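You operate a simulated robot arm through the tools that you are given. There is no shell and no other tool. Be economical: measure what you need, move in short steps, check, and stop when the job is done.

You are at the controls of a simulated robot arm. One attempt, no reset.

JOB
Test the cabinet's lamps, log its two hour meters and set the day knob to WED.
Fine: the log is the P1 and P2 sliders. Leave the other knobs and buttons.

It is judged by the outcome, as a careful person would: the job done as asked, and still so three seconds after it is handed in. It fails if anything else is knocked over, pushed out of place, dropped, spilled or broken.

ROBOT AND FRAMES
A 7-joint arm with a two-finger parallel gripper, fixed in place. Base frame: the origin is at the foot of the arm, x ahead of it, y to its left, z up. Units: m, rad, N and s.
Its first joint turns from -2.897 to 2.897 rad. Payload 3.43 kg.
Tool frame: the origin (TCP) lies between the finger pads and is the grasp point; the fingertips stand 0.03 m ahead of it; z points along the fingers, y is the line along which they close. Largest opening 0.094 m; finger width 0.028, thickness 0.01; the body of the gripper, 0.05 by 0.096 m, starts 0.055 m behind the TCP.
Orientation is that of the tool frame in the base frame, as a unit quaternion [w, x, y, z]. With the fingers straight down and closing along the base's y, the tool's x points along the base's -x, its y along +y and its z along -z.

CONTROLS
- The arm moves only by the tool arm_command. Its argument "series" is a list of rows, each an object of numbers (a shift or turn left out is 0, a gripper value left out holds the last): "dx", "dy", "dz": the shift along the base's x, y, z in mm; "ax", "ay", "az": the turn, a rotation vector about the base's x, y, z in degrees; "grip": the finger opening in mm, from 0 to 94. In form: [{"dx": .., "dy": .., "dz": .., "ax": .., "ay": .., "az": .., "grip": ..}, ...]. A call has 1 to 12 rows; each row shifts and turns the commanded pose from where the row before left it. Rows are played at 5 a second. More than 0.05 m and 0.15 rad between two rows, or a gripper value outside its range, and nothing of the call is played. A pose out of reach is approached as far as the arm can. The call stops where the force on the tool passes 70 N (or 10 N more than at its start, if that is more) or the arm is blocked; 0.2 s more then pass. The fingers move at their own pace (about 0.045 m/s each) and stop on an object; they squeeze with about 32 N. The grip force told is the motor's: it shows also when the fingers shut on nothing. Time passes only in rows, and 0.2 s behind the last, so rows that do not move let the fingers close. It gives the time, the measured TCP pose, the force on the tool (base axes), the opening and the grip force at its end, in the units of the frame above (readings bear some noise), with the torque about the TCP (base axes, N m) and any sound that the robot's microphone picked up.
- Cameras (640 x 400 px; columns grow to the right, rows downward): "scene" is fixed at [0.2201, 0.5014, 1.6495]; the picture's right is [-0.74, -0.67, 0.00], its down [-0.34, 0.38, -0.86] and it looks along [0.58, -0.64, -0.51] (base axes); focal length 305 px, centre (320, 200). "wrist" rides on the gripper at [0.076, 0.014, -0.103] in the tool frame; the picture's right is [-0.18, 0.98, 0.00], its down [-0.75, -0.14, -0.64] and it looks along [-0.63, -0.12, 0.77] (tool axes); focal length 243 px, centre (320, 200). There is no depth. A picture from a camera that has moved, and an enlarged one, comes with that camera's place and axes in the base frame and with its lens.
- get_image(camera): a new picture of that camera. It takes no simulated time.
- enlarge(camera, box): a new picture of the part [left, top, right, bottom] of that camera's present view, enlarged. It takes no simulated time.
- job_done(): hands the job in; it is judged then, once.

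Work in short steps. Places have to be worked out from the pictures, the camera data and where the tool is seen: move nearer, look again, correct. Check each grasp and each placing, and mend what went wrong. You have 120 turns and 84 pictures in all, those below and enlarged ones among them. Open the gripper and draw the arm clear of the work before you hand the job in, unless the task says otherwise; then end with one line.

The tools are called after "Request:" by a JSON object that holds its "api" and its "payload". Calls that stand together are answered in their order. arm_command: Moves the arm, as the interface text tells. Its arguments: {"type":"object","properties":{"series":{"type":"array"}},"required":["series"]} The other tools are called the same way: get_image (camera) takes a picture; enlarge (camera, box) takes an enlarged picture of a part of a camera's view; job_done () hands the job in.

At the start:

```text
clock: 0.0
position: [0.4438, -0.1601, 1.4632]
tcp_rot: [0.0, 0.001, 1.0, 0.0]
wrist_force: [0.4, 0.5, 0.6]
wrist_torque: [0.01, 0.01, 0.01]
grip_width: 0.0941
grasp_force: 0.0
```

scene: 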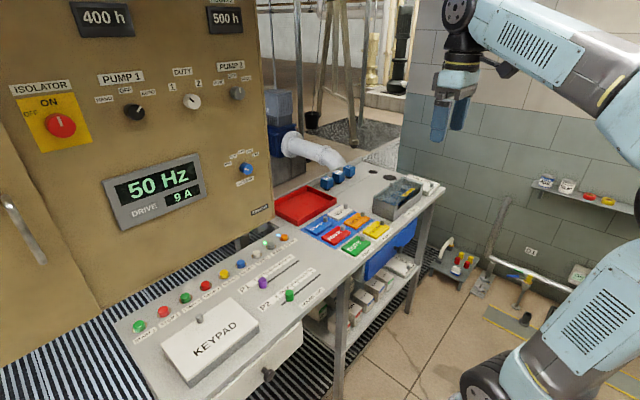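
wrist: 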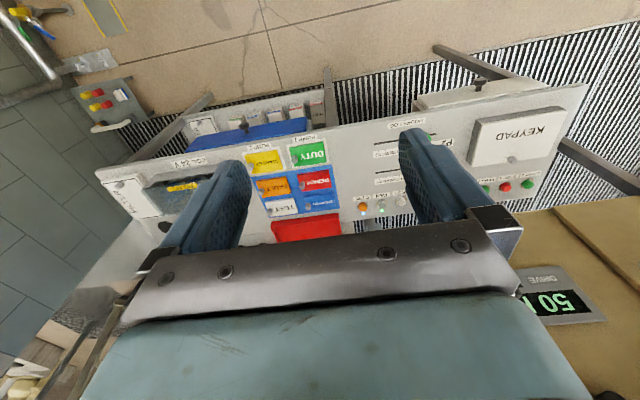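

The scene shows a cabinet with meters, knobs and a bench with buttons and sliders. I enlarge the key parts to read labels.

Request:
{"api": "enlarge", "payload": {"camera": "scene", "box": [0, 0, 280, 175]}}

Request:
{"api": "enlarge", "payload": {"camera": "scene", "box": [120, 220, 344, 360]}}

Request:
{"api": "enlarge", "payload": {"camera": "scene", "box": [200, 130, 296, 190]}}

Request:
{"api": "enlarge", "payload": {"camera": "scene", "box": [270, 150, 462, 270]}}

```text
2.29 times, centred on (140, 88) of scene
camera zoom: at [0.2201, 0.5014, 1.6495], right [-0.74, -0.67, 0.0], down [-0.34, 0.38, -0.86], along [0.58, -0.64, -0.51], focal length 697 px, centre (731, 457)
```

zoom: 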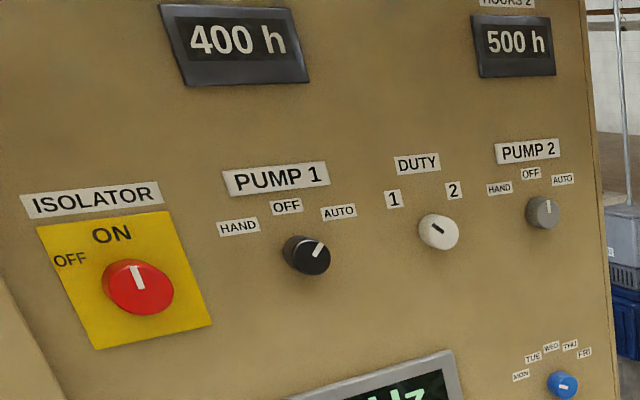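

```text
2.86 times, centred on (232, 290) of scene
camera zoom: at [0.2201, 0.5014, 1.6495], right [-0.74, -0.67, 0.0], down [-0.34, 0.38, -0.86], along [0.58, -0.64, -0.51], focal length 872 px, centre (571, -57)
```

zoom: 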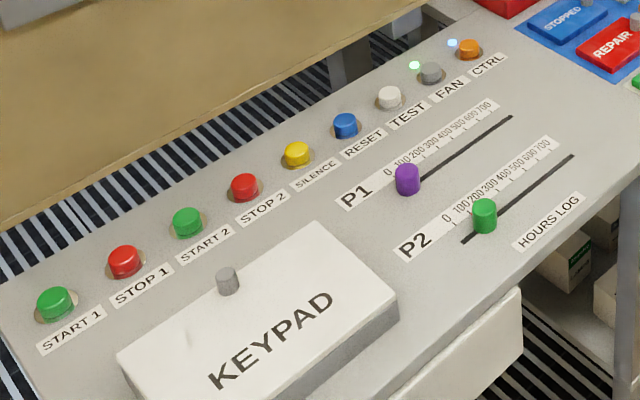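

```text
6.67 times, centred on (248, 160) of scene
camera zoom: at [0.2201, 0.5014, 1.6495], right [-0.74, -0.67, 0.0], down [-0.34, 0.38, -0.86], along [0.58, -0.64, -0.51], focal length 2034 px, centre (800, 467)
```

zoom: 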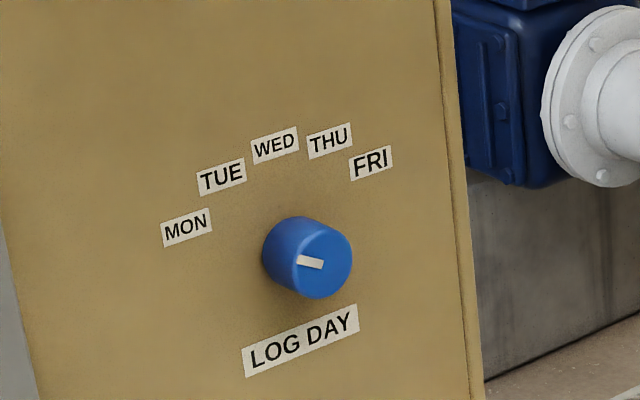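

```text
3.33 times, centred on (366, 210) of scene
camera zoom: at [0.2201, 0.5014, 1.6495], right [-0.74, -0.67, 0.0], down [-0.34, 0.38, -0.86], along [0.58, -0.64, -0.51], focal length 1017 px, centre (167, 167)
```

zoom: 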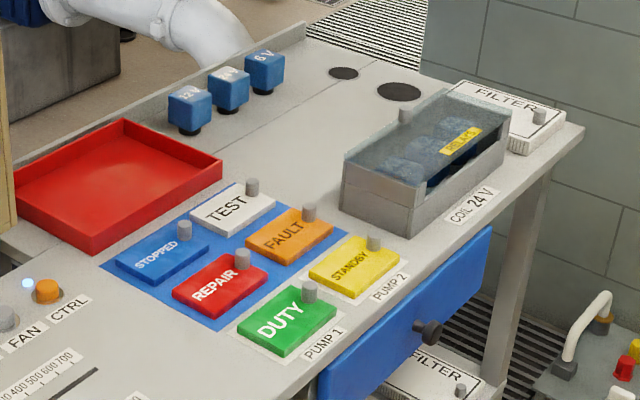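

From both cameras: bench top z≈0.91, button row at x≈0.96 with TEST (white) around y≈0.02, sliders near x≈0.83 / 0.76, panel facing -x at x≈1.1. I move nearer, fingers closing, and look.

Request:
{"api": "arm_command", "payload": {"series": [{"dx": 31, "dy": 21, "dz": -26, "grip": 0}, {"dx": 31, "dy": 21, "dz": -26}, {"dx": 31, "dy": 21, "dz": -26}, {"dx": 31, "dy": 21, "dz": -26}, {"dx": 31, "dy": 21, "dz": -26}, {"dx": 31, "dy": 21, "dz": -26}, {"dx": 31, "dy": 21, "dz": -26}, {"dx": 31, "dy": 21, "dz": -26}, {"dx": 31, "dy": 21, "dz": -26}, {"dx": 0, "dy": 0, "dz": 0}]}}

Request:
{"api": "get_image", "payload": {"camera": "wrist"}}

Request:
{"api": "get_image", "payload": {"camera": "scene"}}

```text
clock: 2.2
position: [0.7272, 0.0285, 1.2298]
tcp_rot: [0.0, 0.0, 1.0, 0.0]
wrist_force: [-0.5, 0.1, -1.1]
wrist_torque: [0.01, -0.02, 0.01]
grip_width: 0.0
grasp_force: 31.9
```

```text
77 pictures are left
camera wrist: at [0.6512, 0.042, 1.3323], right [0.18, 0.98, 0.0], down [0.75, -0.14, 0.64], along [0.63, -0.12, -0.77], focal length 243 px, centre (320, 200)
```

wrist: 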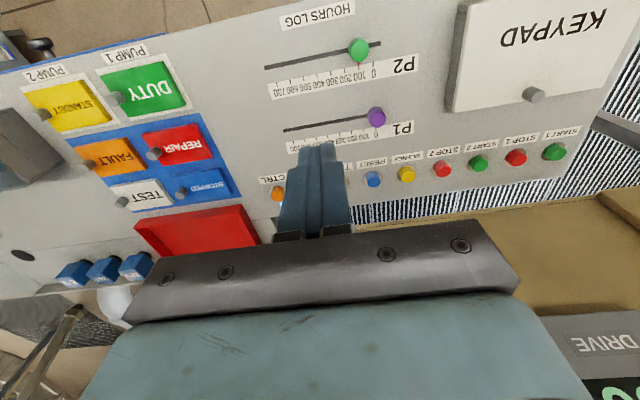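

```text
76 pictures are left
```

scene: 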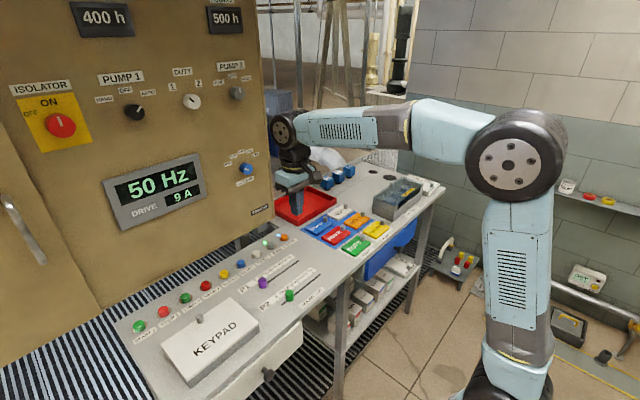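

The wrist view agrees with my positions (CTRL ≈ (0.953,-0.107), P1 knob ≈ (0.82,0.105), P2 knob ≈ (0.72,0.085)). I enlarge the sliders.

Request:
{"api": "enlarge", "payload": {"camera": "wrist", "box": [256, 0, 432, 110]}}

Request:
{"api": "enlarge", "payload": {"camera": "wrist", "box": [256, 90, 432, 200]}}

Request:
{"api": "enlarge", "payload": {"camera": "scene", "box": [230, 225, 342, 310]}}

```text
3.64 times, centred on (344, 55) of wrist
camera zoom: at [0.6512, 0.042, 1.3323], right [0.18, 0.98, 0.0], down [0.75, -0.14, 0.64], along [0.63, -0.12, -0.77], focal length 882 px, centre (233, 727)
```

zoom: 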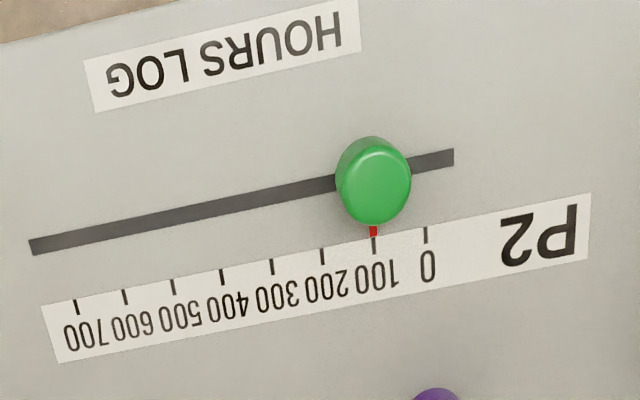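

```text
3.64 times, centred on (344, 145) of wrist
camera zoom: at [0.6512, 0.042, 1.3323], right [0.18, 0.98, 0.0], down [0.75, -0.14, 0.64], along [0.63, -0.12, -0.77], focal length 882 px, centre (233, 400)
```

zoom: 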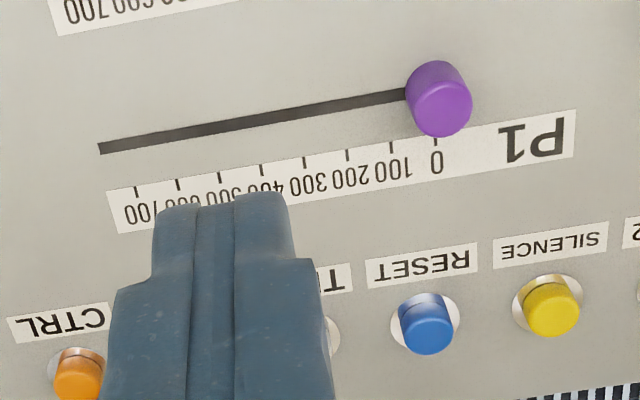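

```text
4.71 times, centred on (286, 268) of scene
camera zoom: at [0.2201, 0.5014, 1.6495], right [-0.74, -0.67, 0.0], down [-0.34, 0.38, -0.86], along [0.58, -0.64, -0.51], focal length 1436 px, centre (480, -118)
```

zoom: 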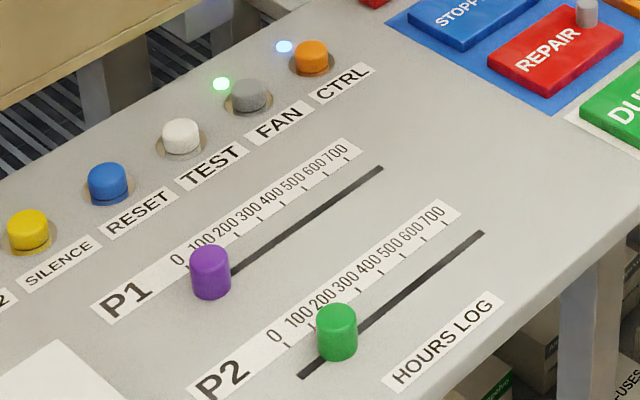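

P1 reads 0, P2 reads 100, scale about 21.7 mm per 100 along -y. First the TEST button at about (0.952, 0.026, top 0.93): I go above it.

Request:
{"api": "arm_command", "payload": {"series": [{"dx": 28, "dz": -26}, {"dx": 28, "dz": -26}, {"dx": 28, "dz": -26}, {"dx": 28, "dz": -26}, {"dx": 28, "dz": -26}, {"dx": 28, "dz": -26}, {"dx": 28, "dz": -26}, {"dx": 28, "dz": -26}, {}]}}

Request:
{"api": "get_image", "payload": {"camera": "wrist"}}

Request:
{"api": "enlarge", "payload": {"camera": "scene", "box": [180, 180, 340, 280]}}

```text
clock: 4.2
position: [0.9474, 0.0271, 1.0209]
tcp_rot: [-0.001, 0.001, 1.0, 0.0]
wrist_force: [-1.1, -0.6, 0.8]
wrist_torque: [0.0, -0.01, 0.01]
grip_width: 0.0001
grasp_force: 32.2
```

```text
72 pictures are left
camera wrist: at [0.8727, 0.0414, 1.1234], right [0.18, 0.98, 0.0], down [0.75, -0.14, 0.64], along [0.63, -0.12, -0.77], focal length 243 px, centre (320, 200)
```

wrist: 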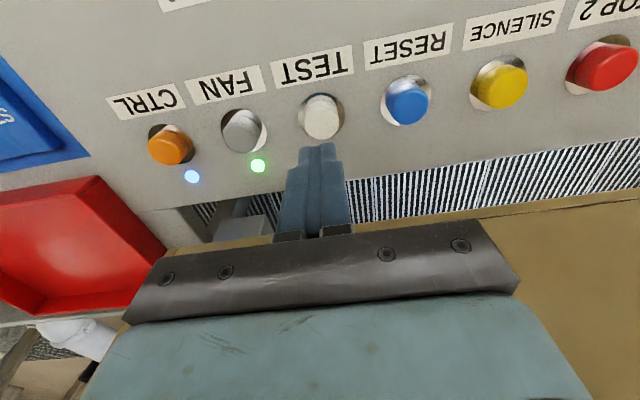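

```text
4.00 times, centred on (260, 230) of scene
camera zoom: at [0.2201, 0.5014, 1.6495], right [-0.74, -0.67, 0.0], down [-0.34, 0.38, -0.86], along [0.58, -0.64, -0.51], focal length 1220 px, centre (560, 80)
```

zoom: 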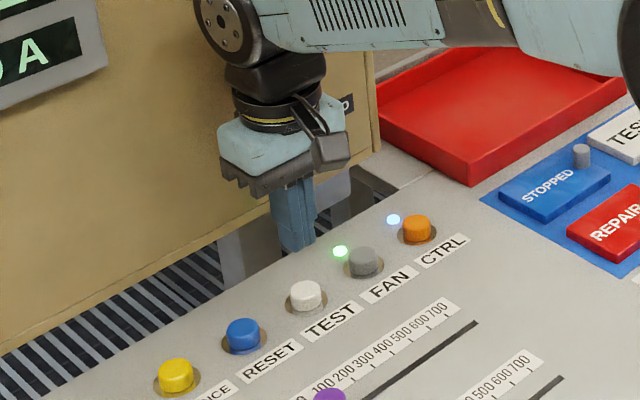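

TEST button at ≈(0.946, 0.029), the fingertips are straight above. I descend towards it.

Request:
{"api": "arm_command", "payload": {"series": [{"dz": -20}, {"dz": -20}, {"dz": -8}, {"dz": -4}, {"dz": -4}, {"dz": -3}, {"dz": -3}]}}

Request:
{"api": "get_image", "payload": {"camera": "wrist"}}

```text
clock: 5.8
position: [0.9464, 0.0278, 0.9639]
tcp_rot: [0.003, 0.0, 1.0, 0.0]
wrist_force: [2.5, 0.1, 47.0]
wrist_torque: [0.02, 0.03, 0.0]
grip_width: 0.0001
grasp_force: 31.7
heard: click
```

```text
70 pictures are left
camera wrist: at [0.87, 0.0422, 1.0662], right [0.18, 0.98, 0.0], down [0.75, -0.14, 0.65], along [0.64, -0.12, -0.76], focal length 243 px, centre (320, 200)
```

wrist: 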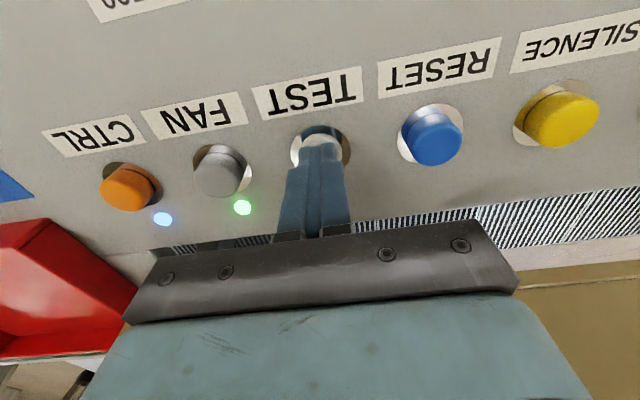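

A click was heard with the button bottomed. I check in the scene whether lamps respond while held.

Request:
{"api": "get_image", "payload": {"camera": "scene"}}

Request:
{"api": "enlarge", "payload": {"camera": "scene", "box": [120, 210, 312, 330]}}

```text
69 pictures are left
```

scene: 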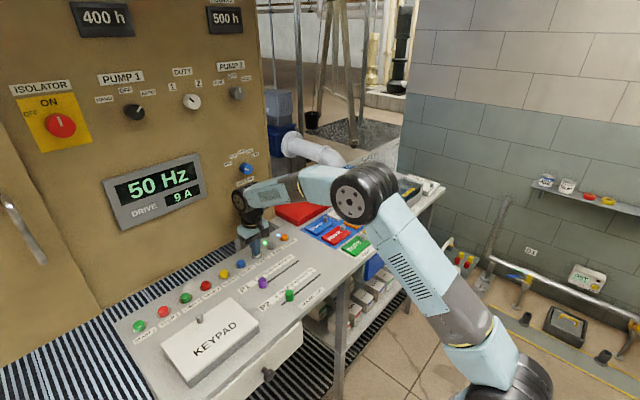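

```text
3.33 times, centred on (216, 270) of scene
camera zoom: at [0.2201, 0.5014, 1.6495], right [-0.74, -0.67, 0.0], down [-0.34, 0.38, -0.86], along [0.58, -0.64, -0.51], focal length 1017 px, centre (667, -33)
```

zoom: 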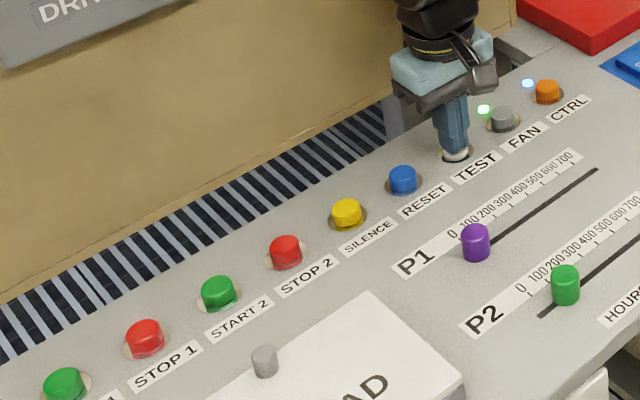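

No lamp is visible in this view (they may be higher up the cabinet). I hold a bit longer, release, and lift towards the P1 knob.

Request:
{"api": "arm_command", "payload": {"series": [{}, {}, {}, {}, {}, {"dz": 20}, {"dz": 30}, {"dz": 30}, {"dx": -30, "dz": 20}, {"dx": -40, "dy": 25}, {"dx": -30, "dy": 25, "grip": 50}, {"dx": -25, "dy": 27}]}}

Request:
{"api": "get_image", "payload": {"camera": "wrist"}}

Request:
{"api": "get_image", "payload": {"camera": "scene"}}

```text
clock: 8.4
position: [0.823, 0.1082, 1.061]
tcp_rot: [0.0, 0.0, 1.0, 0.0]
wrist_force: [0.0, 0.0, -0.9]
wrist_torque: [0.02, 0.04, -0.01]
grip_width: 0.05
grasp_force: 0.5
```

```text
67 pictures are left
camera wrist: at [0.7484, 0.1208, 1.1635], right [0.18, 0.98, 0.0], down [0.75, -0.14, 0.64], along [0.63, -0.12, -0.77], focal length 243 px, centre (320, 200)
```

wrist: 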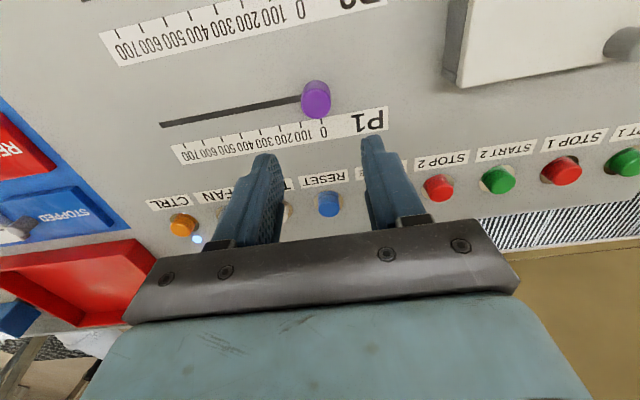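

```text
66 pictures are left
```

scene: 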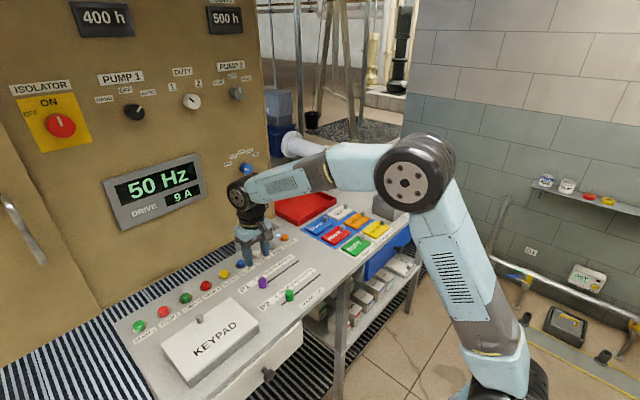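

P1 knob estimated at (0.812, 0.105). I align and descend with fingers open 50 mm.

Request:
{"api": "arm_command", "payload": {"series": [{"dx": -11, "dy": -2, "dz": -20}, {"dz": -30}, {"dz": -25}, {"dz": -15}, {}]}}

Request:
{"api": "get_image", "payload": {"camera": "wrist"}}

Request:
{"api": "enlarge", "payload": {"camera": "scene", "box": [200, 220, 328, 300]}}

```text
clock: 9.6
position: [0.8106, 0.1039, 0.971]
tcp_rot: [0.0, 0.0, 1.0, -0.001]
wrist_force: [-0.3, 0.4, 0.4]
wrist_torque: [-0.02, 0.04, 0.01]
grip_width: 0.0501
grasp_force: 0.1
```

```text
65 pictures are left
camera wrist: at [0.7353, 0.118, 1.0724], right [0.18, 0.98, 0.0], down [0.75, -0.14, 0.64], along [0.63, -0.12, -0.77], focal length 243 px, centre (320, 200)
```

wrist: 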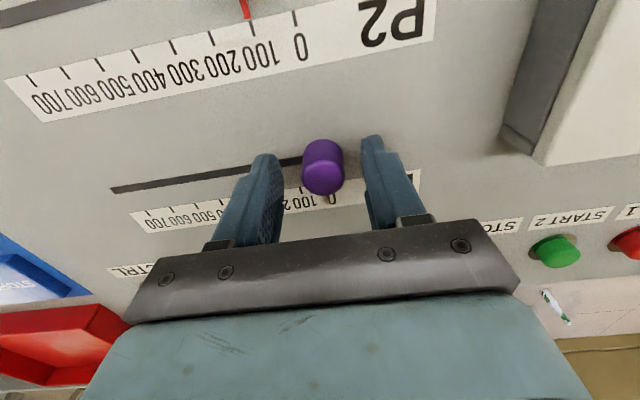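

```text
5.00 times, centred on (264, 260) of scene
camera zoom: at [0.2201, 0.5014, 1.6495], right [-0.74, -0.67, 0.0], down [-0.34, 0.38, -0.86], along [0.58, -0.64, -0.51], focal length 1526 px, centre (600, -100)
```

zoom: 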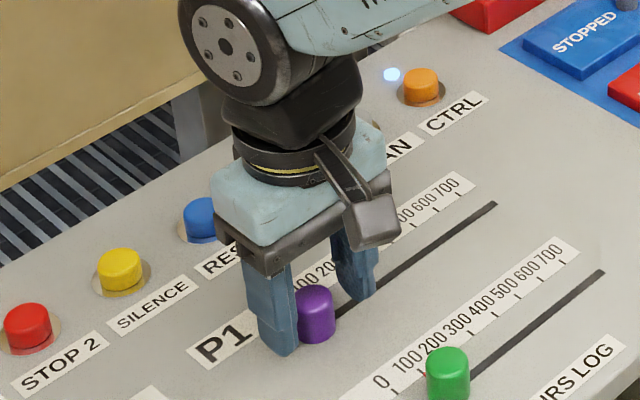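

Knob is between the fingers; slot line suggests centre x≈0.82. I shift +9 mm in x, lower to tip just above the bench, and close.

Request:
{"api": "arm_command", "payload": {"series": [{"dx": 9, "dz": -6}, {"dz": -6}, {"grip": 0}, {}, {}, {}, {}]}}

Request:
{"api": "get_image", "payload": {"camera": "wrist"}}

```text
clock: 11.2
position: [0.8195, 0.1037, 0.9591]
tcp_rot: [0.001, 0.0, 1.0, 0.0]
wrist_force: [7.1, -2.0, 29.2]
wrist_torque: [-0.14, 0.25, 0.06]
grip_width: 0.0248
grasp_force: 44.9
```

```text
63 pictures are left
camera wrist: at [0.7442, 0.1174, 1.062], right [0.18, 0.98, 0.0], down [0.75, -0.14, 0.64], along [0.63, -0.12, -0.77], focal length 243 px, centre (320, 200)
```

wrist: 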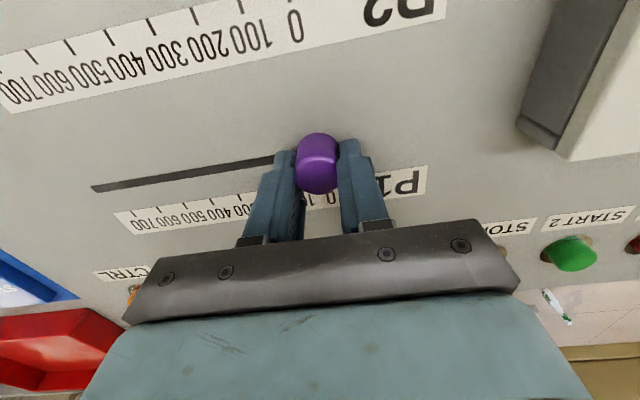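

Gripped (24.8 mm) with some upward force, so the tips touch the bench; I raise 3 mm and drag in -y about 70 mm, then look.

Request:
{"api": "arm_command", "payload": {"series": [{"dz": 3}, {"dy": -10}, {"dy": -10}, {"dy": -10}, {"dy": -10}, {"dy": -10}, {"dy": -10}, {"dy": -10}, {}]}}

Request:
{"api": "get_image", "payload": {"camera": "wrist"}}

Request:
{"api": "enlarge", "payload": {"camera": "scene", "box": [200, 220, 328, 300]}}

```text
clock: 12.0
position: [0.82, 0.0987, 0.9608]
tcp_rot: [-0.001, -0.007, 1.0, 0.004]
wrist_force: [5.0, 0.5, -10.9]
wrist_torque: [-0.53, -0.83, 0.61]
grip_width: 0.0247
grasp_force: 45.4
stopped in row 3: the force on the tool passed its limit at 75 N (the readings are from after the stop); the commanded pose is now the measured one
```

```text
62 pictures are left
camera wrist: at [0.7443, 0.1107, 1.0625], right [0.17, 0.99, 0.01], down [0.76, -0.14, 0.64], along [0.63, -0.1, -0.77], focal length 243 px, centre (320, 200)
```

wrist: 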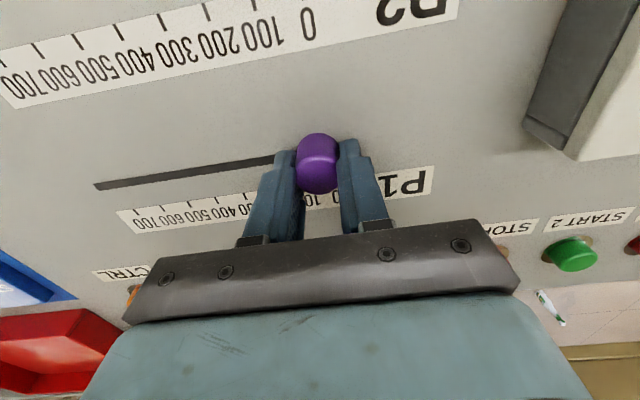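

```text
5.00 times, centred on (264, 260) of scene
camera zoom: at [0.2201, 0.5014, 1.6495], right [-0.74, -0.67, 0.0], down [-0.34, 0.38, -0.86], along [0.58, -0.64, -0.51], focal length 1526 px, centre (600, -100)
```

zoom: 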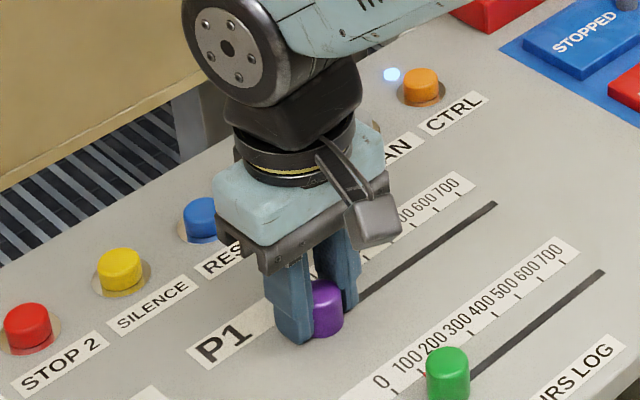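

The drag was stopped by force; the knob stayed roughly at 0. I release the squeeze to read the free force and see how the knob sits.

Request:
{"api": "arm_command", "payload": {"series": [{"grip": 36}, {}, {}]}}

Request:
{"api": "enlarge", "payload": {"camera": "wrist", "box": [200, 100, 440, 250]}}

```text
clock: 12.8
position: [0.8189, 0.0984, 0.9623]
tcp_rot: [0.0, -0.007, 1.0, 0.004]
wrist_force: [-0.2, -0.6, 0.3]
wrist_torque: [-0.04, 0.01, 0.01]
grip_width: 0.0359
grasp_force: 0.1
```

```text
2.67 times, centred on (320, 175) of wrist
camera zoom: at [0.7436, 0.1104, 1.0637], right [0.17, 0.98, 0.01], down [0.76, -0.14, 0.64], along [0.63, -0.1, -0.77], focal length 647 px, centre (320, 267)
```

zoom: 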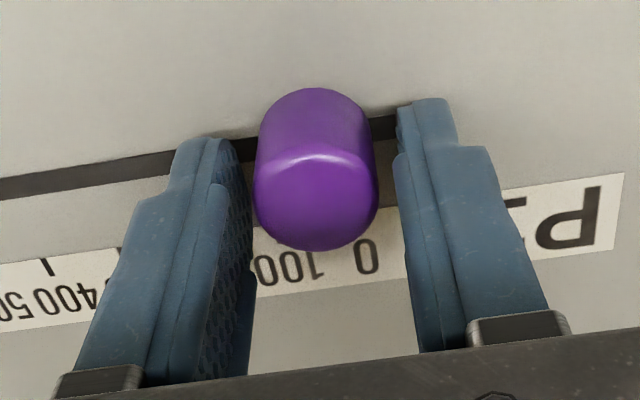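

The knob did shift a few mm, so it slides but stiffly. I straighten the tool, keep a loose 28 mm cradle, and push slowly.

Request:
{"api": "arm_command", "payload": {"series": [{"ax": -0.46, "az": -0.8, "grip": 28}, {}, {"dy": -3}, {"dy": -3}, {"dy": -3}, {"dy": -3}, {"dy": -3}, {"dy": -3}]}}

Request:
{"api": "enlarge", "payload": {"camera": "wrist", "box": [200, 100, 440, 250]}}

```text
clock: 14.6
position: [0.8201, 0.0795, 0.9618]
tcp_rot: [0.0, 0.001, 1.0, 0.0]
wrist_force: [0.9, 0.6, -1.4]
wrist_torque: [0.02, -0.01, -0.02]
grip_width: 0.0288
grasp_force: 0.5
```

```text
2.67 times, centred on (320, 175) of wrist
camera zoom: at [0.7433, 0.0937, 1.0635], right [0.19, 0.98, 0.0], down [0.75, -0.14, 0.64], along [0.63, -0.12, -0.77], focal length 647 px, centre (320, 267)
```

zoom: 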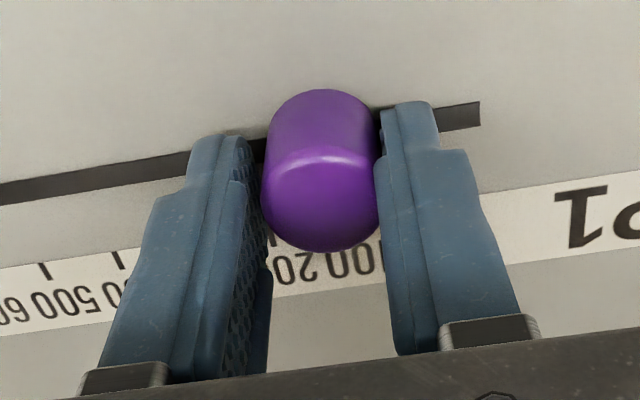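

Pushing slowly works with little force. I continue ~54 mm.

Request:
{"api": "arm_command", "payload": {"series": [{"dy": -5}, {"dy": -5}, {"dy": -5}, {"dy": -5}, {"dy": -5}, {"dy": -5}, {"dy": -5}, {"dy": -5}, {"dy": -5}, {"dy": -5}, {}]}}

Request:
{"api": "get_image", "payload": {"camera": "wrist"}}

Request:
{"api": "enlarge", "payload": {"camera": "scene", "box": [216, 220, 344, 300]}}

```text
clock: 17.0
position: [0.8201, 0.0302, 0.9617]
tcp_rot: [0.001, 0.001, 1.0, 0.001]
wrist_force: [0.4, -0.2, 0.0]
wrist_torque: [-0.04, 0.0, 0.01]
grip_width: 0.0281
grasp_force: 0.0
```

```text
58 pictures are left
camera wrist: at [0.744, 0.0447, 1.0638], right [0.19, 0.98, 0.0], down [0.75, -0.14, 0.64], along [0.63, -0.12, -0.77], focal length 243 px, centre (320, 200)
```

wrist: 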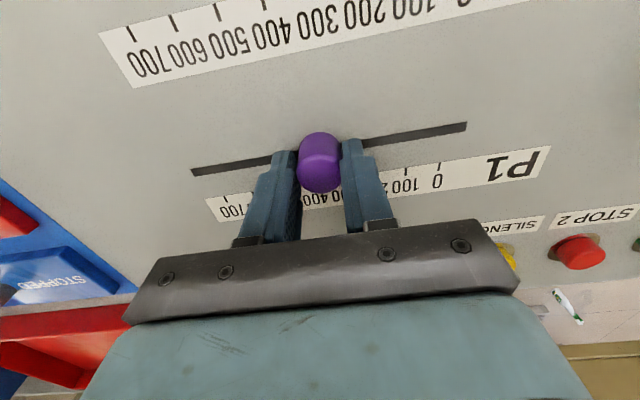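

```text
5.00 times, centred on (280, 260) of scene
camera zoom: at [0.2201, 0.5014, 1.6495], right [-0.74, -0.67, 0.0], down [-0.34, 0.38, -0.86], along [0.58, -0.64, -0.51], focal length 1526 px, centre (520, -100)
```

zoom: 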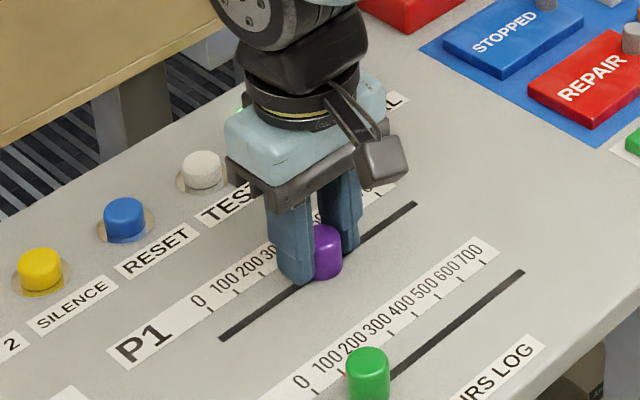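

Knob at about 330 by estimate. I push 10 mm more, then open and lift to see the red pointer.

Request:
{"api": "arm_command", "payload": {"series": [{"dy": -4}, {"dy": -3}, {"dy": -3}, {}, {"grip": 60}, {}, {"dz": 30}, {"dx": -25, "dz": 40}, {"dx": -35, "dz": 30}, {}]}}

Request:
{"api": "get_image", "payload": {"camera": "wrist"}}

```text
clock: 19.2
position: [0.7583, 0.0195, 1.0612]
tcp_rot: [0.0, 0.001, 1.0, 0.0]
wrist_force: [0.3, 0.1, -0.2]
wrist_torque: [-0.01, -0.01, -0.01]
grip_width: 0.0598
grasp_force: 0.0
```

```text
56 pictures are left
camera wrist: at [0.6825, 0.0336, 1.1633], right [0.19, 0.98, 0.0], down [0.75, -0.14, 0.64], along [0.63, -0.12, -0.77], focal length 243 px, centre (320, 200)
```

wrist: 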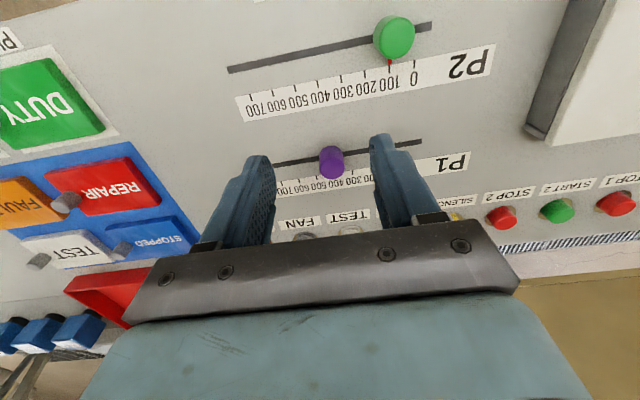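

I need the camera more overhead of P1; moving forward 95 mm.

Request:
{"api": "arm_command", "payload": {"series": [{"dx": 35}, {"dx": 30}, {"dx": 30}, {}]}}

Request:
{"api": "enlarge", "payload": {"camera": "wrist", "box": [220, 0, 460, 150]}}

```text
clock: 20.2
position: [0.8547, 0.0194, 1.0613]
tcp_rot: [0.0, 0.001, 1.0, 0.0]
wrist_force: [-0.4, 0.2, -0.4]
wrist_torque: [-0.04, 0.0, -0.03]
grip_width: 0.0599
grasp_force: 0.0
```

```text
2.67 times, centred on (340, 75) of wrist
camera zoom: at [0.7792, 0.0336, 1.1634], right [0.19, 0.98, 0.0], down [0.75, -0.14, 0.64], along [0.63, -0.12, -0.77], focal length 647 px, centre (267, 533)
```

zoom: 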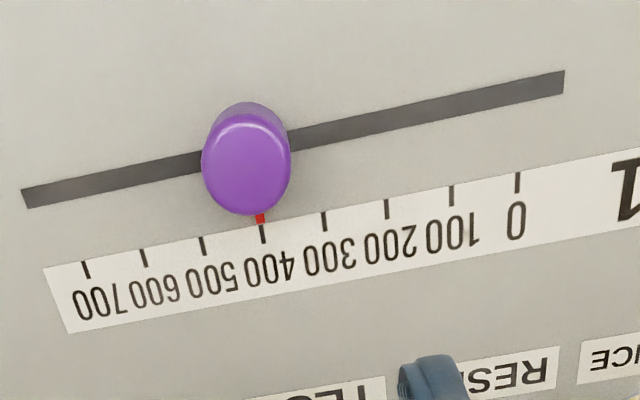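

The P1 pointer appears at 400. I enlarge for a finer look.

Request:
{"api": "enlarge", "payload": {"camera": "wrist", "box": [280, 60, 360, 110]}}

Request:
{"api": "enlarge", "payload": {"camera": "scene", "box": [0, 0, 256, 160]}}

```text
8.00 times, centred on (320, 85) of wrist
camera zoom: at [0.7792, 0.0336, 1.1634], right [0.19, 0.98, 0.0], down [0.75, -0.14, 0.64], along [0.63, -0.12, -0.77], focal length 1941 px, centre (320, 1120)
```

zoom: 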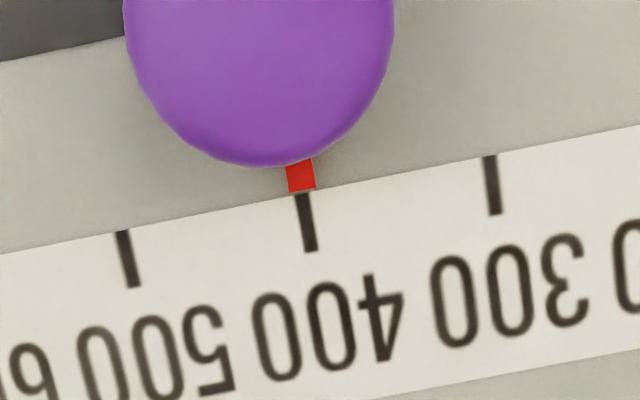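

```text
2.50 times, centred on (128, 80) of scene
camera zoom: at [0.2201, 0.5014, 1.6495], right [-0.74, -0.67, 0.0], down [-0.34, 0.38, -0.86], along [0.58, -0.64, -0.51], focal length 763 px, centre (800, 500)
```

zoom: 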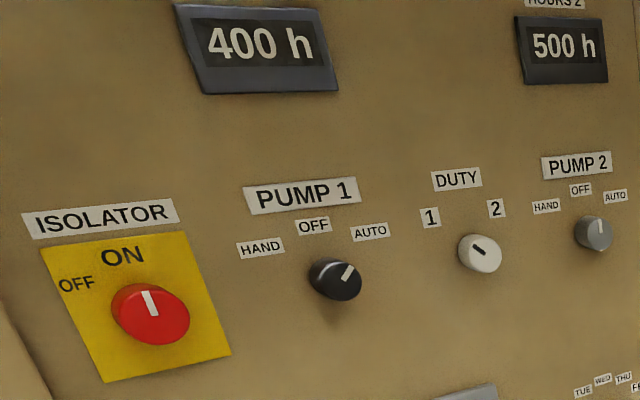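

P1 is exactly on 400; commanded TCP y≈knob y, spacing 21.7 mm, so P2's 500 lies at y≈-0.002. Now I go over the P2 knob at ≈(0.717, 0.083).

Request:
{"api": "arm_command", "payload": {"series": [{"dx": -40, "dy": 20, "grip": 50}, {"dx": -40, "dy": 20}, {"dx": -40, "dy": 15}, {"dx": -18, "dy": 9}, {"dz": -30}, {"dz": -25}, {}]}}

Request:
{"api": "get_image", "payload": {"camera": "wrist"}}

```text
clock: 21.8
position: [0.7168, 0.0849, 1.0065]
tcp_rot: [0.0, 0.001, 1.0, 0.001]
wrist_force: [0.5, 0.7, 0.4]
wrist_torque: [-0.03, 0.02, 0.01]
grip_width: 0.05
grasp_force: 0.1
```

```text
52 pictures are left
camera wrist: at [0.6411, 0.0983, 1.1081], right [0.19, 0.98, 0.0], down [0.75, -0.14, 0.64], along [0.63, -0.12, -0.77], focal length 243 px, centre (320, 200)
```

wrist: 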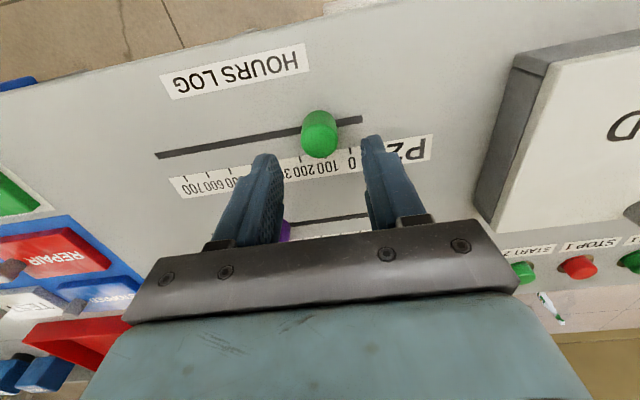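

The knob is centred between the fingers. I descend, cradle loosely at 28 mm, and push slowly in -y most of the way.

Request:
{"api": "arm_command", "payload": {"series": [{"dx": 2, "dz": -25}, {"dz": -19}, {"grip": 28}, {}, {}, {"dy": -4}, {"dy": -5}, {"dy": -5}, {"dy": -5}, {"dy": -5}, {"dy": -5}]}}

Request:
{"api": "get_image", "payload": {"camera": "wrist"}}

```text
clock: 24.2
position: [0.7179, 0.0553, 0.9618]
tcp_rot: [0.0, 0.0, 1.0, 0.0]
wrist_force: [0.3, 0.2, 1.4]
wrist_torque: [0.01, 0.0, 0.0]
grip_width: 0.028
grasp_force: 0.3
```

```text
51 pictures are left
camera wrist: at [0.6425, 0.0695, 1.0635], right [0.19, 0.98, 0.0], down [0.75, -0.14, 0.64], along [0.63, -0.12, -0.77], focal length 243 px, centre (320, 200)
```

wrist: 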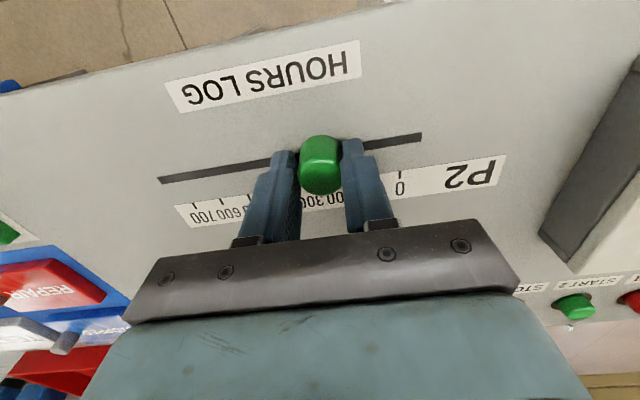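

It follows. I push the remaining 57 mm, open, and lift for the reading.

Request:
{"api": "arm_command", "payload": {"series": [{"dy": -7}, {"dy": -7}, {"dy": -7}, {"dy": -7}, {"dy": -7}, {"dy": -7}, {"dy": -6}, {"dy": -5}, {"dy": -4}, {}]}}

Request:
{"api": "arm_command", "payload": {"series": [{"grip": 60}, {}, {"dz": 30}, {"dx": 15, "dz": 40}, {"dx": 20, "dz": 30}, {}]}}

Request:
{"api": "enlarge", "payload": {"camera": "wrist", "box": [220, 0, 460, 150]}}

```text
clock: 26.4
position: [0.7178, -0.0023, 0.9623]
tcp_rot: [0.0, 0.001, 1.0, 0.0]
wrist_force: [0.7, 1.8, 0.6]
wrist_torque: [0.05, -0.03, -0.02]
grip_width: 0.0287
grasp_force: 0.6
```

```text
clock: 27.8
position: [0.7545, -0.002, 1.0629]
tcp_rot: [0.0, 0.001, 1.0, 0.0]
wrist_force: [-0.6, 0.3, -0.4]
wrist_torque: [-0.01, -0.01, 0.0]
grip_width: 0.0599
grasp_force: 0.0
```

```text
2.67 times, centred on (340, 75) of wrist
camera zoom: at [0.6783, 0.0125, 1.1655], right [0.19, 0.98, 0.0], down [0.75, -0.14, 0.64], along [0.63, -0.12, -0.77], focal length 647 px, centre (267, 533)
```

zoom: 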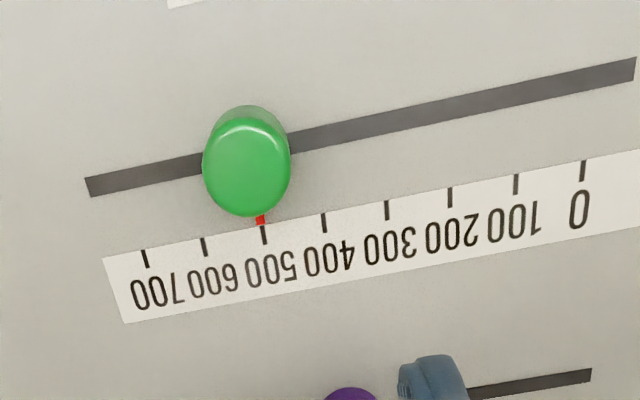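

P2 reads about 500; a closer look.

Request:
{"api": "enlarge", "payload": {"camera": "wrist", "box": [280, 60, 360, 110]}}

```text
8.00 times, centred on (320, 85) of wrist
camera zoom: at [0.6783, 0.0125, 1.1655], right [0.19, 0.98, 0.0], down [0.75, -0.14, 0.64], along [0.63, -0.12, -0.77], focal length 1941 px, centre (320, 1120)
```

zoom: 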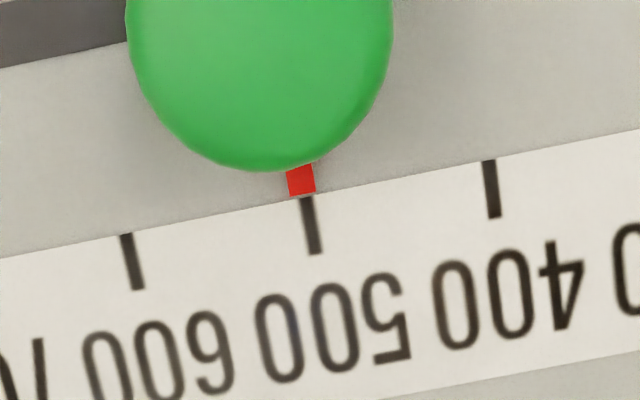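

Both sliders are set. Next the LOG DAY knob: I raise the arm and pitch the tool to point forward (+x) well clear of the panel, facing about (y -0.07, z 1.18).

Request:
{"api": "arm_command", "payload": {"series": [{"dz": 20, "dx": -5, "dy": -6, "ay": -8}, {"dz": 20, "dx": -5, "dy": -6, "ay": -8}, {"dz": 15, "dy": -6, "ay": -8}, {"dz": 15, "dy": -6, "ay": -8}, {"dz": 10, "dy": -6, "ay": -8}, {"dz": 10, "dy": -6, "ay": -8}, {"dz": 10, "dy": -6, "ay": -8}, {"dz": 10, "dy": -6, "ay": -8}, {"dz": 8, "dy": -6, "ay": -8}, {"dy": -6, "ay": -8}, {"dy": -6, "ay": -8}, {"ay": -2}]}}

Request:
{"api": "get_image", "payload": {"camera": "wrist"}}

Request:
{"api": "get_image", "payload": {"camera": "scene"}}

```text
clock: 30.4
position: [0.742, -0.0394, 1.1622]
tcp_rot: [0.61, -0.019, 0.792, 0.026]
wrist_force: [0.5, 0.4, 0.2]
wrist_torque: [0.01, 0.03, -0.03]
grip_width: 0.0598
grasp_force: 0.1
out of reach, approached as far as the arm can: row 7, 8, 9, 10
```

```text
48 pictures are left
camera wrist: at [0.6234, -0.0316, 1.1134], right [-0.01, 0.98, 0.19], down [-0.42, -0.18, 0.89], along [0.91, -0.07, 0.41], focal length 243 px, centre (320, 200)
```

wrist: 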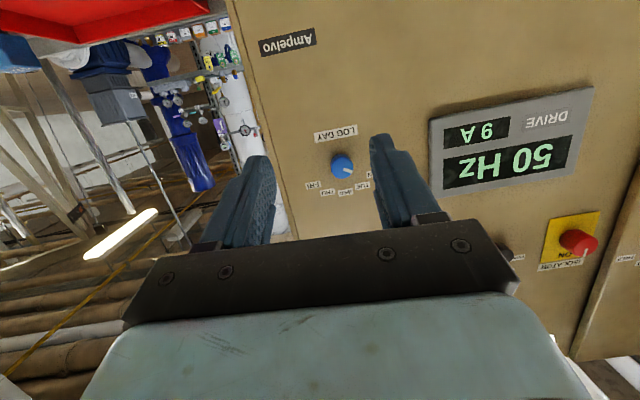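

```text
47 pictures are left
```

scene: 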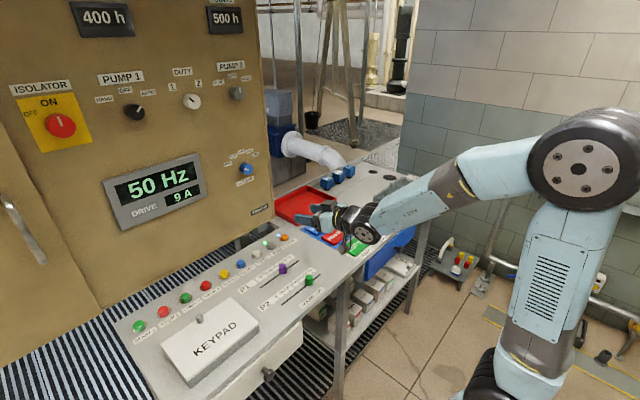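

The tool is nearly horizontal (≈15° short; the arm is folded there). I enlarge the knob to read its pointer.

Request:
{"api": "enlarge", "payload": {"camera": "wrist", "box": [292, 110, 388, 200]}}

Request:
{"api": "enlarge", "payload": {"camera": "scene", "box": [230, 145, 270, 190]}}

```text
4.44 times, centred on (340, 155) of wrist
camera zoom: at [0.6234, -0.0316, 1.1134], right [-0.01, 0.98, 0.19], down [-0.42, -0.18, 0.89], along [0.91, -0.07, 0.41], focal length 1078 px, centre (231, 400)
```

zoom: 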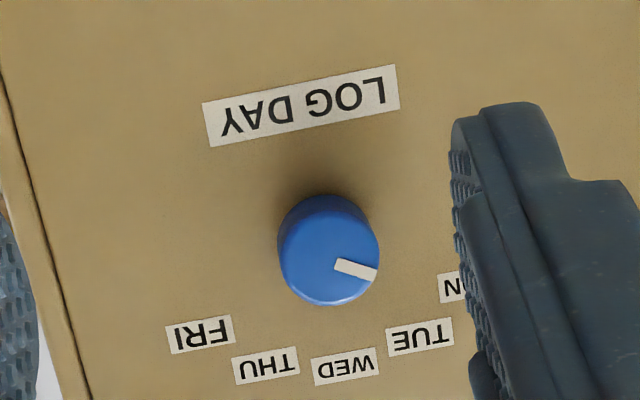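

```text
8.89 times, centred on (250, 168) of scene
camera zoom: at [0.2201, 0.5014, 1.6495], right [-0.74, -0.67, 0.0], down [-0.34, 0.38, -0.86], along [0.58, -0.64, -0.51], focal length 2712 px, centre (942, 489)
```

zoom: 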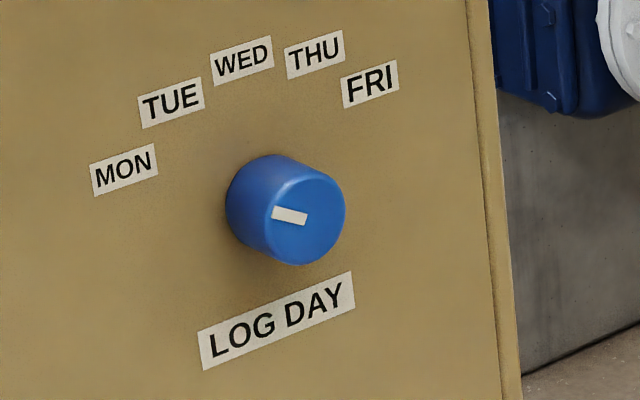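

Pointer is on MON; WED is straight up, so turn about +60° about +x. Triangulated knob cap ≈ (1.009, -0.015, 1.235). I first see where the arm settles.

Request:
{"api": "arm_command", "payload": {"series": [{"dx": 20, "dz": 10}, {"dx": 20, "dz": 10}, {}, {}]}}

```text
clock: 31.4
position: [0.7823, -0.0401, 1.1811]
tcp_rot: [0.61, -0.019, 0.792, 0.026]
wrist_force: [0.2, 0.6, 0.3]
wrist_torque: [-0.01, 0.0, 0.01]
grip_width: 0.0598
grasp_force: 0.0
```

The command followed the measured pose. I move forward to x≈0.88 in line with the knob and complete the pitch/yaw correction.

Request:
{"api": "arm_command", "payload": {"series": [{"dx": 30, "dy": 8, "dz": 14}, {"dx": 30, "dy": 8, "dz": 14}, {"dx": 30, "dy": 9, "dz": 14}, {"dx": 8, "dz": 12, "ay": -5, "az": -1.2}, {"ay": -5, "az": -1.2}, {"ay": -4.8, "az": -1.2, "ax": -0.6}, {}]}}

Request:
{"api": "get_image", "payload": {"camera": "wrist"}}

Request:
{"api": "enlarge", "payload": {"camera": "scene", "box": [200, 120, 360, 220]}}

```text
clock: 33.0
position: [0.8791, -0.0168, 1.2358]
tcp_rot: [0.707, 0.0, 0.707, 0.0]
wrist_force: [0.0, -0.7, 0.8]
wrist_torque: [-0.03, -0.01, 0.01]
grip_width: 0.0603
grasp_force: 0.1
```

```text
44 pictures are left
camera wrist: at [0.7784, -0.002, 1.1599], right [0.0, 0.98, 0.18], down [-0.64, -0.14, 0.75], along [0.77, -0.12, 0.63], focal length 243 px, centre (320, 200)
```

wrist: 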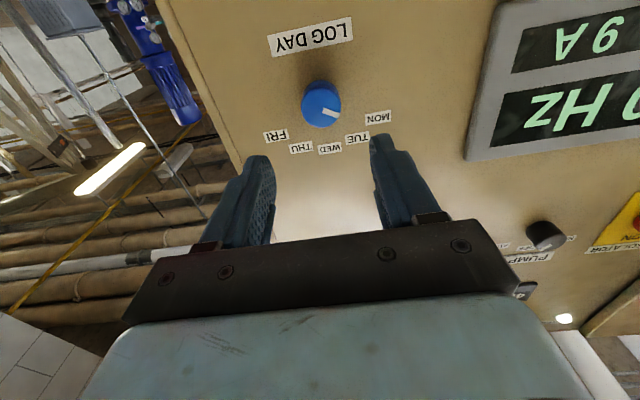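

```text
4.00 times, centred on (280, 170) of scene
camera zoom: at [0.2201, 0.5014, 1.6495], right [-0.74, -0.67, 0.0], down [-0.34, 0.38, -0.86], along [0.58, -0.64, -0.51], focal length 1220 px, centre (480, 320)
```

zoom: 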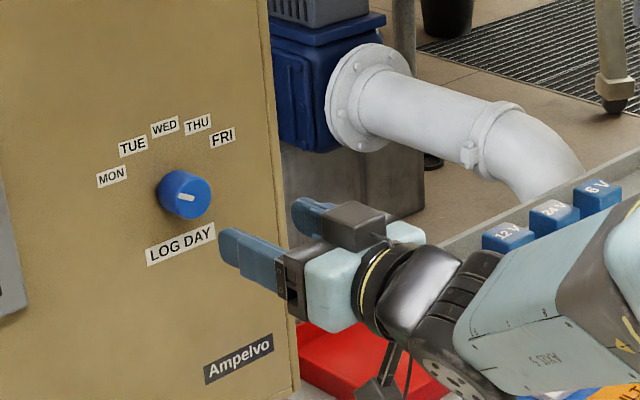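

Re-triangulation agrees: cap at (1.010, -0.0155, 1.234). I roll the tool -30° about x and advance until the tips are about level with the cap.

Request:
{"api": "arm_command", "payload": {"series": [{"ax": -7.5, "dy": 1, "dz": -1}, {"ax": -7.5}, {"ax": -7.5}, {"ax": -7.5}, {"dx": 30}, {"dx": 30}, {"dx": 15}, {}]}}

Request:
{"api": "get_image", "payload": {"camera": "wrist"}}

Request:
{"api": "enlarge", "payload": {"camera": "scene", "box": [200, 130, 296, 190]}}

```text
clock: 34.8
position: [0.9541, -0.0131, 1.2338]
tcp_rot: [0.683, -0.185, 0.683, -0.182]
wrist_force: [-0.1, 0.1, -0.3]
wrist_torque: [0.03, -0.03, -0.04]
grip_width: 0.0601
grasp_force: 0.1
```

```text
42 pictures are left
camera wrist: at [0.8526, -0.0398, 1.1604], right [0.0, 0.94, -0.33], down [-0.64, 0.26, 0.72], along [0.77, 0.21, 0.6], focal length 243 px, centre (320, 200)
```

wrist: 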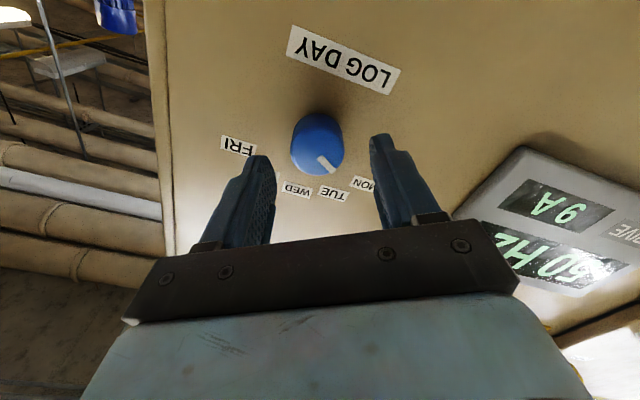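

```text
6.67 times, centred on (248, 160) of scene
camera zoom: at [0.2201, 0.5014, 1.6495], right [-0.74, -0.67, 0.0], down [-0.34, 0.38, -0.86], along [0.58, -0.64, -0.51], focal length 2034 px, centre (800, 467)
```

zoom: 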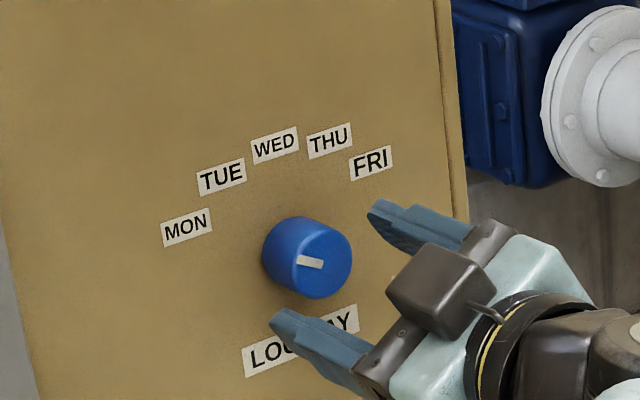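

Nearly aligned: knob at (y≈-0.015, z≈1.236). Small correction and advance 36 mm so the pads straddle the knob.

Request:
{"api": "arm_command", "payload": {"series": [{"dx": 12, "dy": -2, "dz": 2}, {"dx": 12}, {"dx": 8}, {"dx": 4}, {}]}}

Request:
{"api": "get_image", "payload": {"camera": "wrist"}}

Request:
{"api": "enlarge", "payload": {"camera": "scene", "box": [200, 130, 296, 190]}}

```text
clock: 36.0
position: [0.9907, -0.0146, 1.2348]
tcp_rot: [0.682, -0.184, 0.684, -0.183]
wrist_force: [-28.3, 3.1, -12.0]
wrist_torque: [0.03, -0.26, -0.15]
grip_width: 0.0595
grasp_force: 0.0
```

```text
40 pictures are left
camera wrist: at [0.8881, -0.041, 1.1621], right [0.0, 0.94, -0.33], down [-0.64, 0.26, 0.72], along [0.77, 0.21, 0.6], focal length 243 px, centre (320, 200)
```

wrist: 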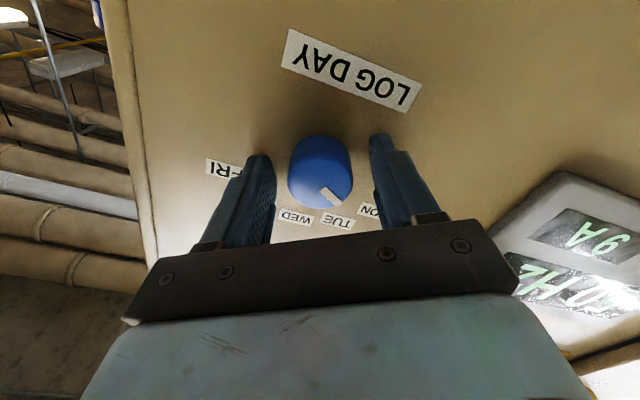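

```text
6.67 times, centred on (248, 160) of scene
camera zoom: at [0.2201, 0.5014, 1.6495], right [-0.74, -0.67, 0.0], down [-0.34, 0.38, -0.86], along [0.58, -0.64, -0.51], focal length 2034 px, centre (800, 467)
```

zoom: 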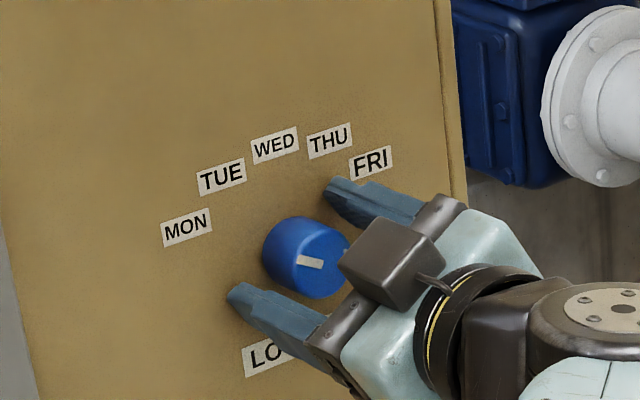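

The tips touch the panel (28 N). I back off 5 mm, then close on the knob.

Request:
{"api": "arm_command", "payload": {"series": [{"dx": -6}, {}, {"grip": 0}, {}, {}, {}, {}]}}

Request:
{"api": "get_image", "payload": {"camera": "wrist"}}

```text
clock: 37.6
position: [0.9872, -0.0143, 1.2362]
tcp_rot: [0.683, -0.183, 0.683, -0.183]
wrist_force: [2.3, 3.0, 0.7]
wrist_torque: [0.03, -0.06, 0.13]
grip_width: 0.0352
grasp_force: 45.3
```

```text
38 pictures are left
camera wrist: at [0.8843, -0.0407, 1.1625], right [0.0, 0.94, -0.33], down [-0.64, 0.26, 0.72], along [0.77, 0.21, 0.6], focal length 243 px, centre (320, 200)
```

wrist: 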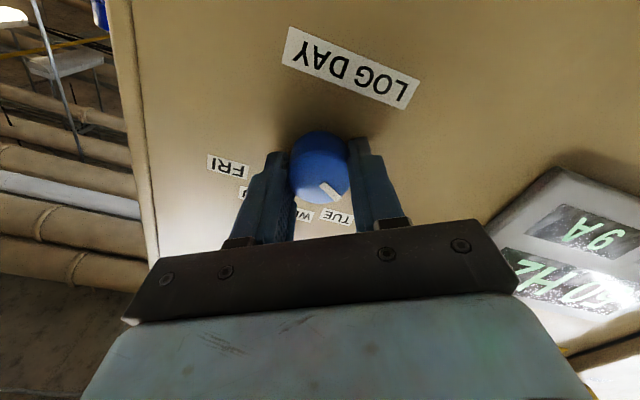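

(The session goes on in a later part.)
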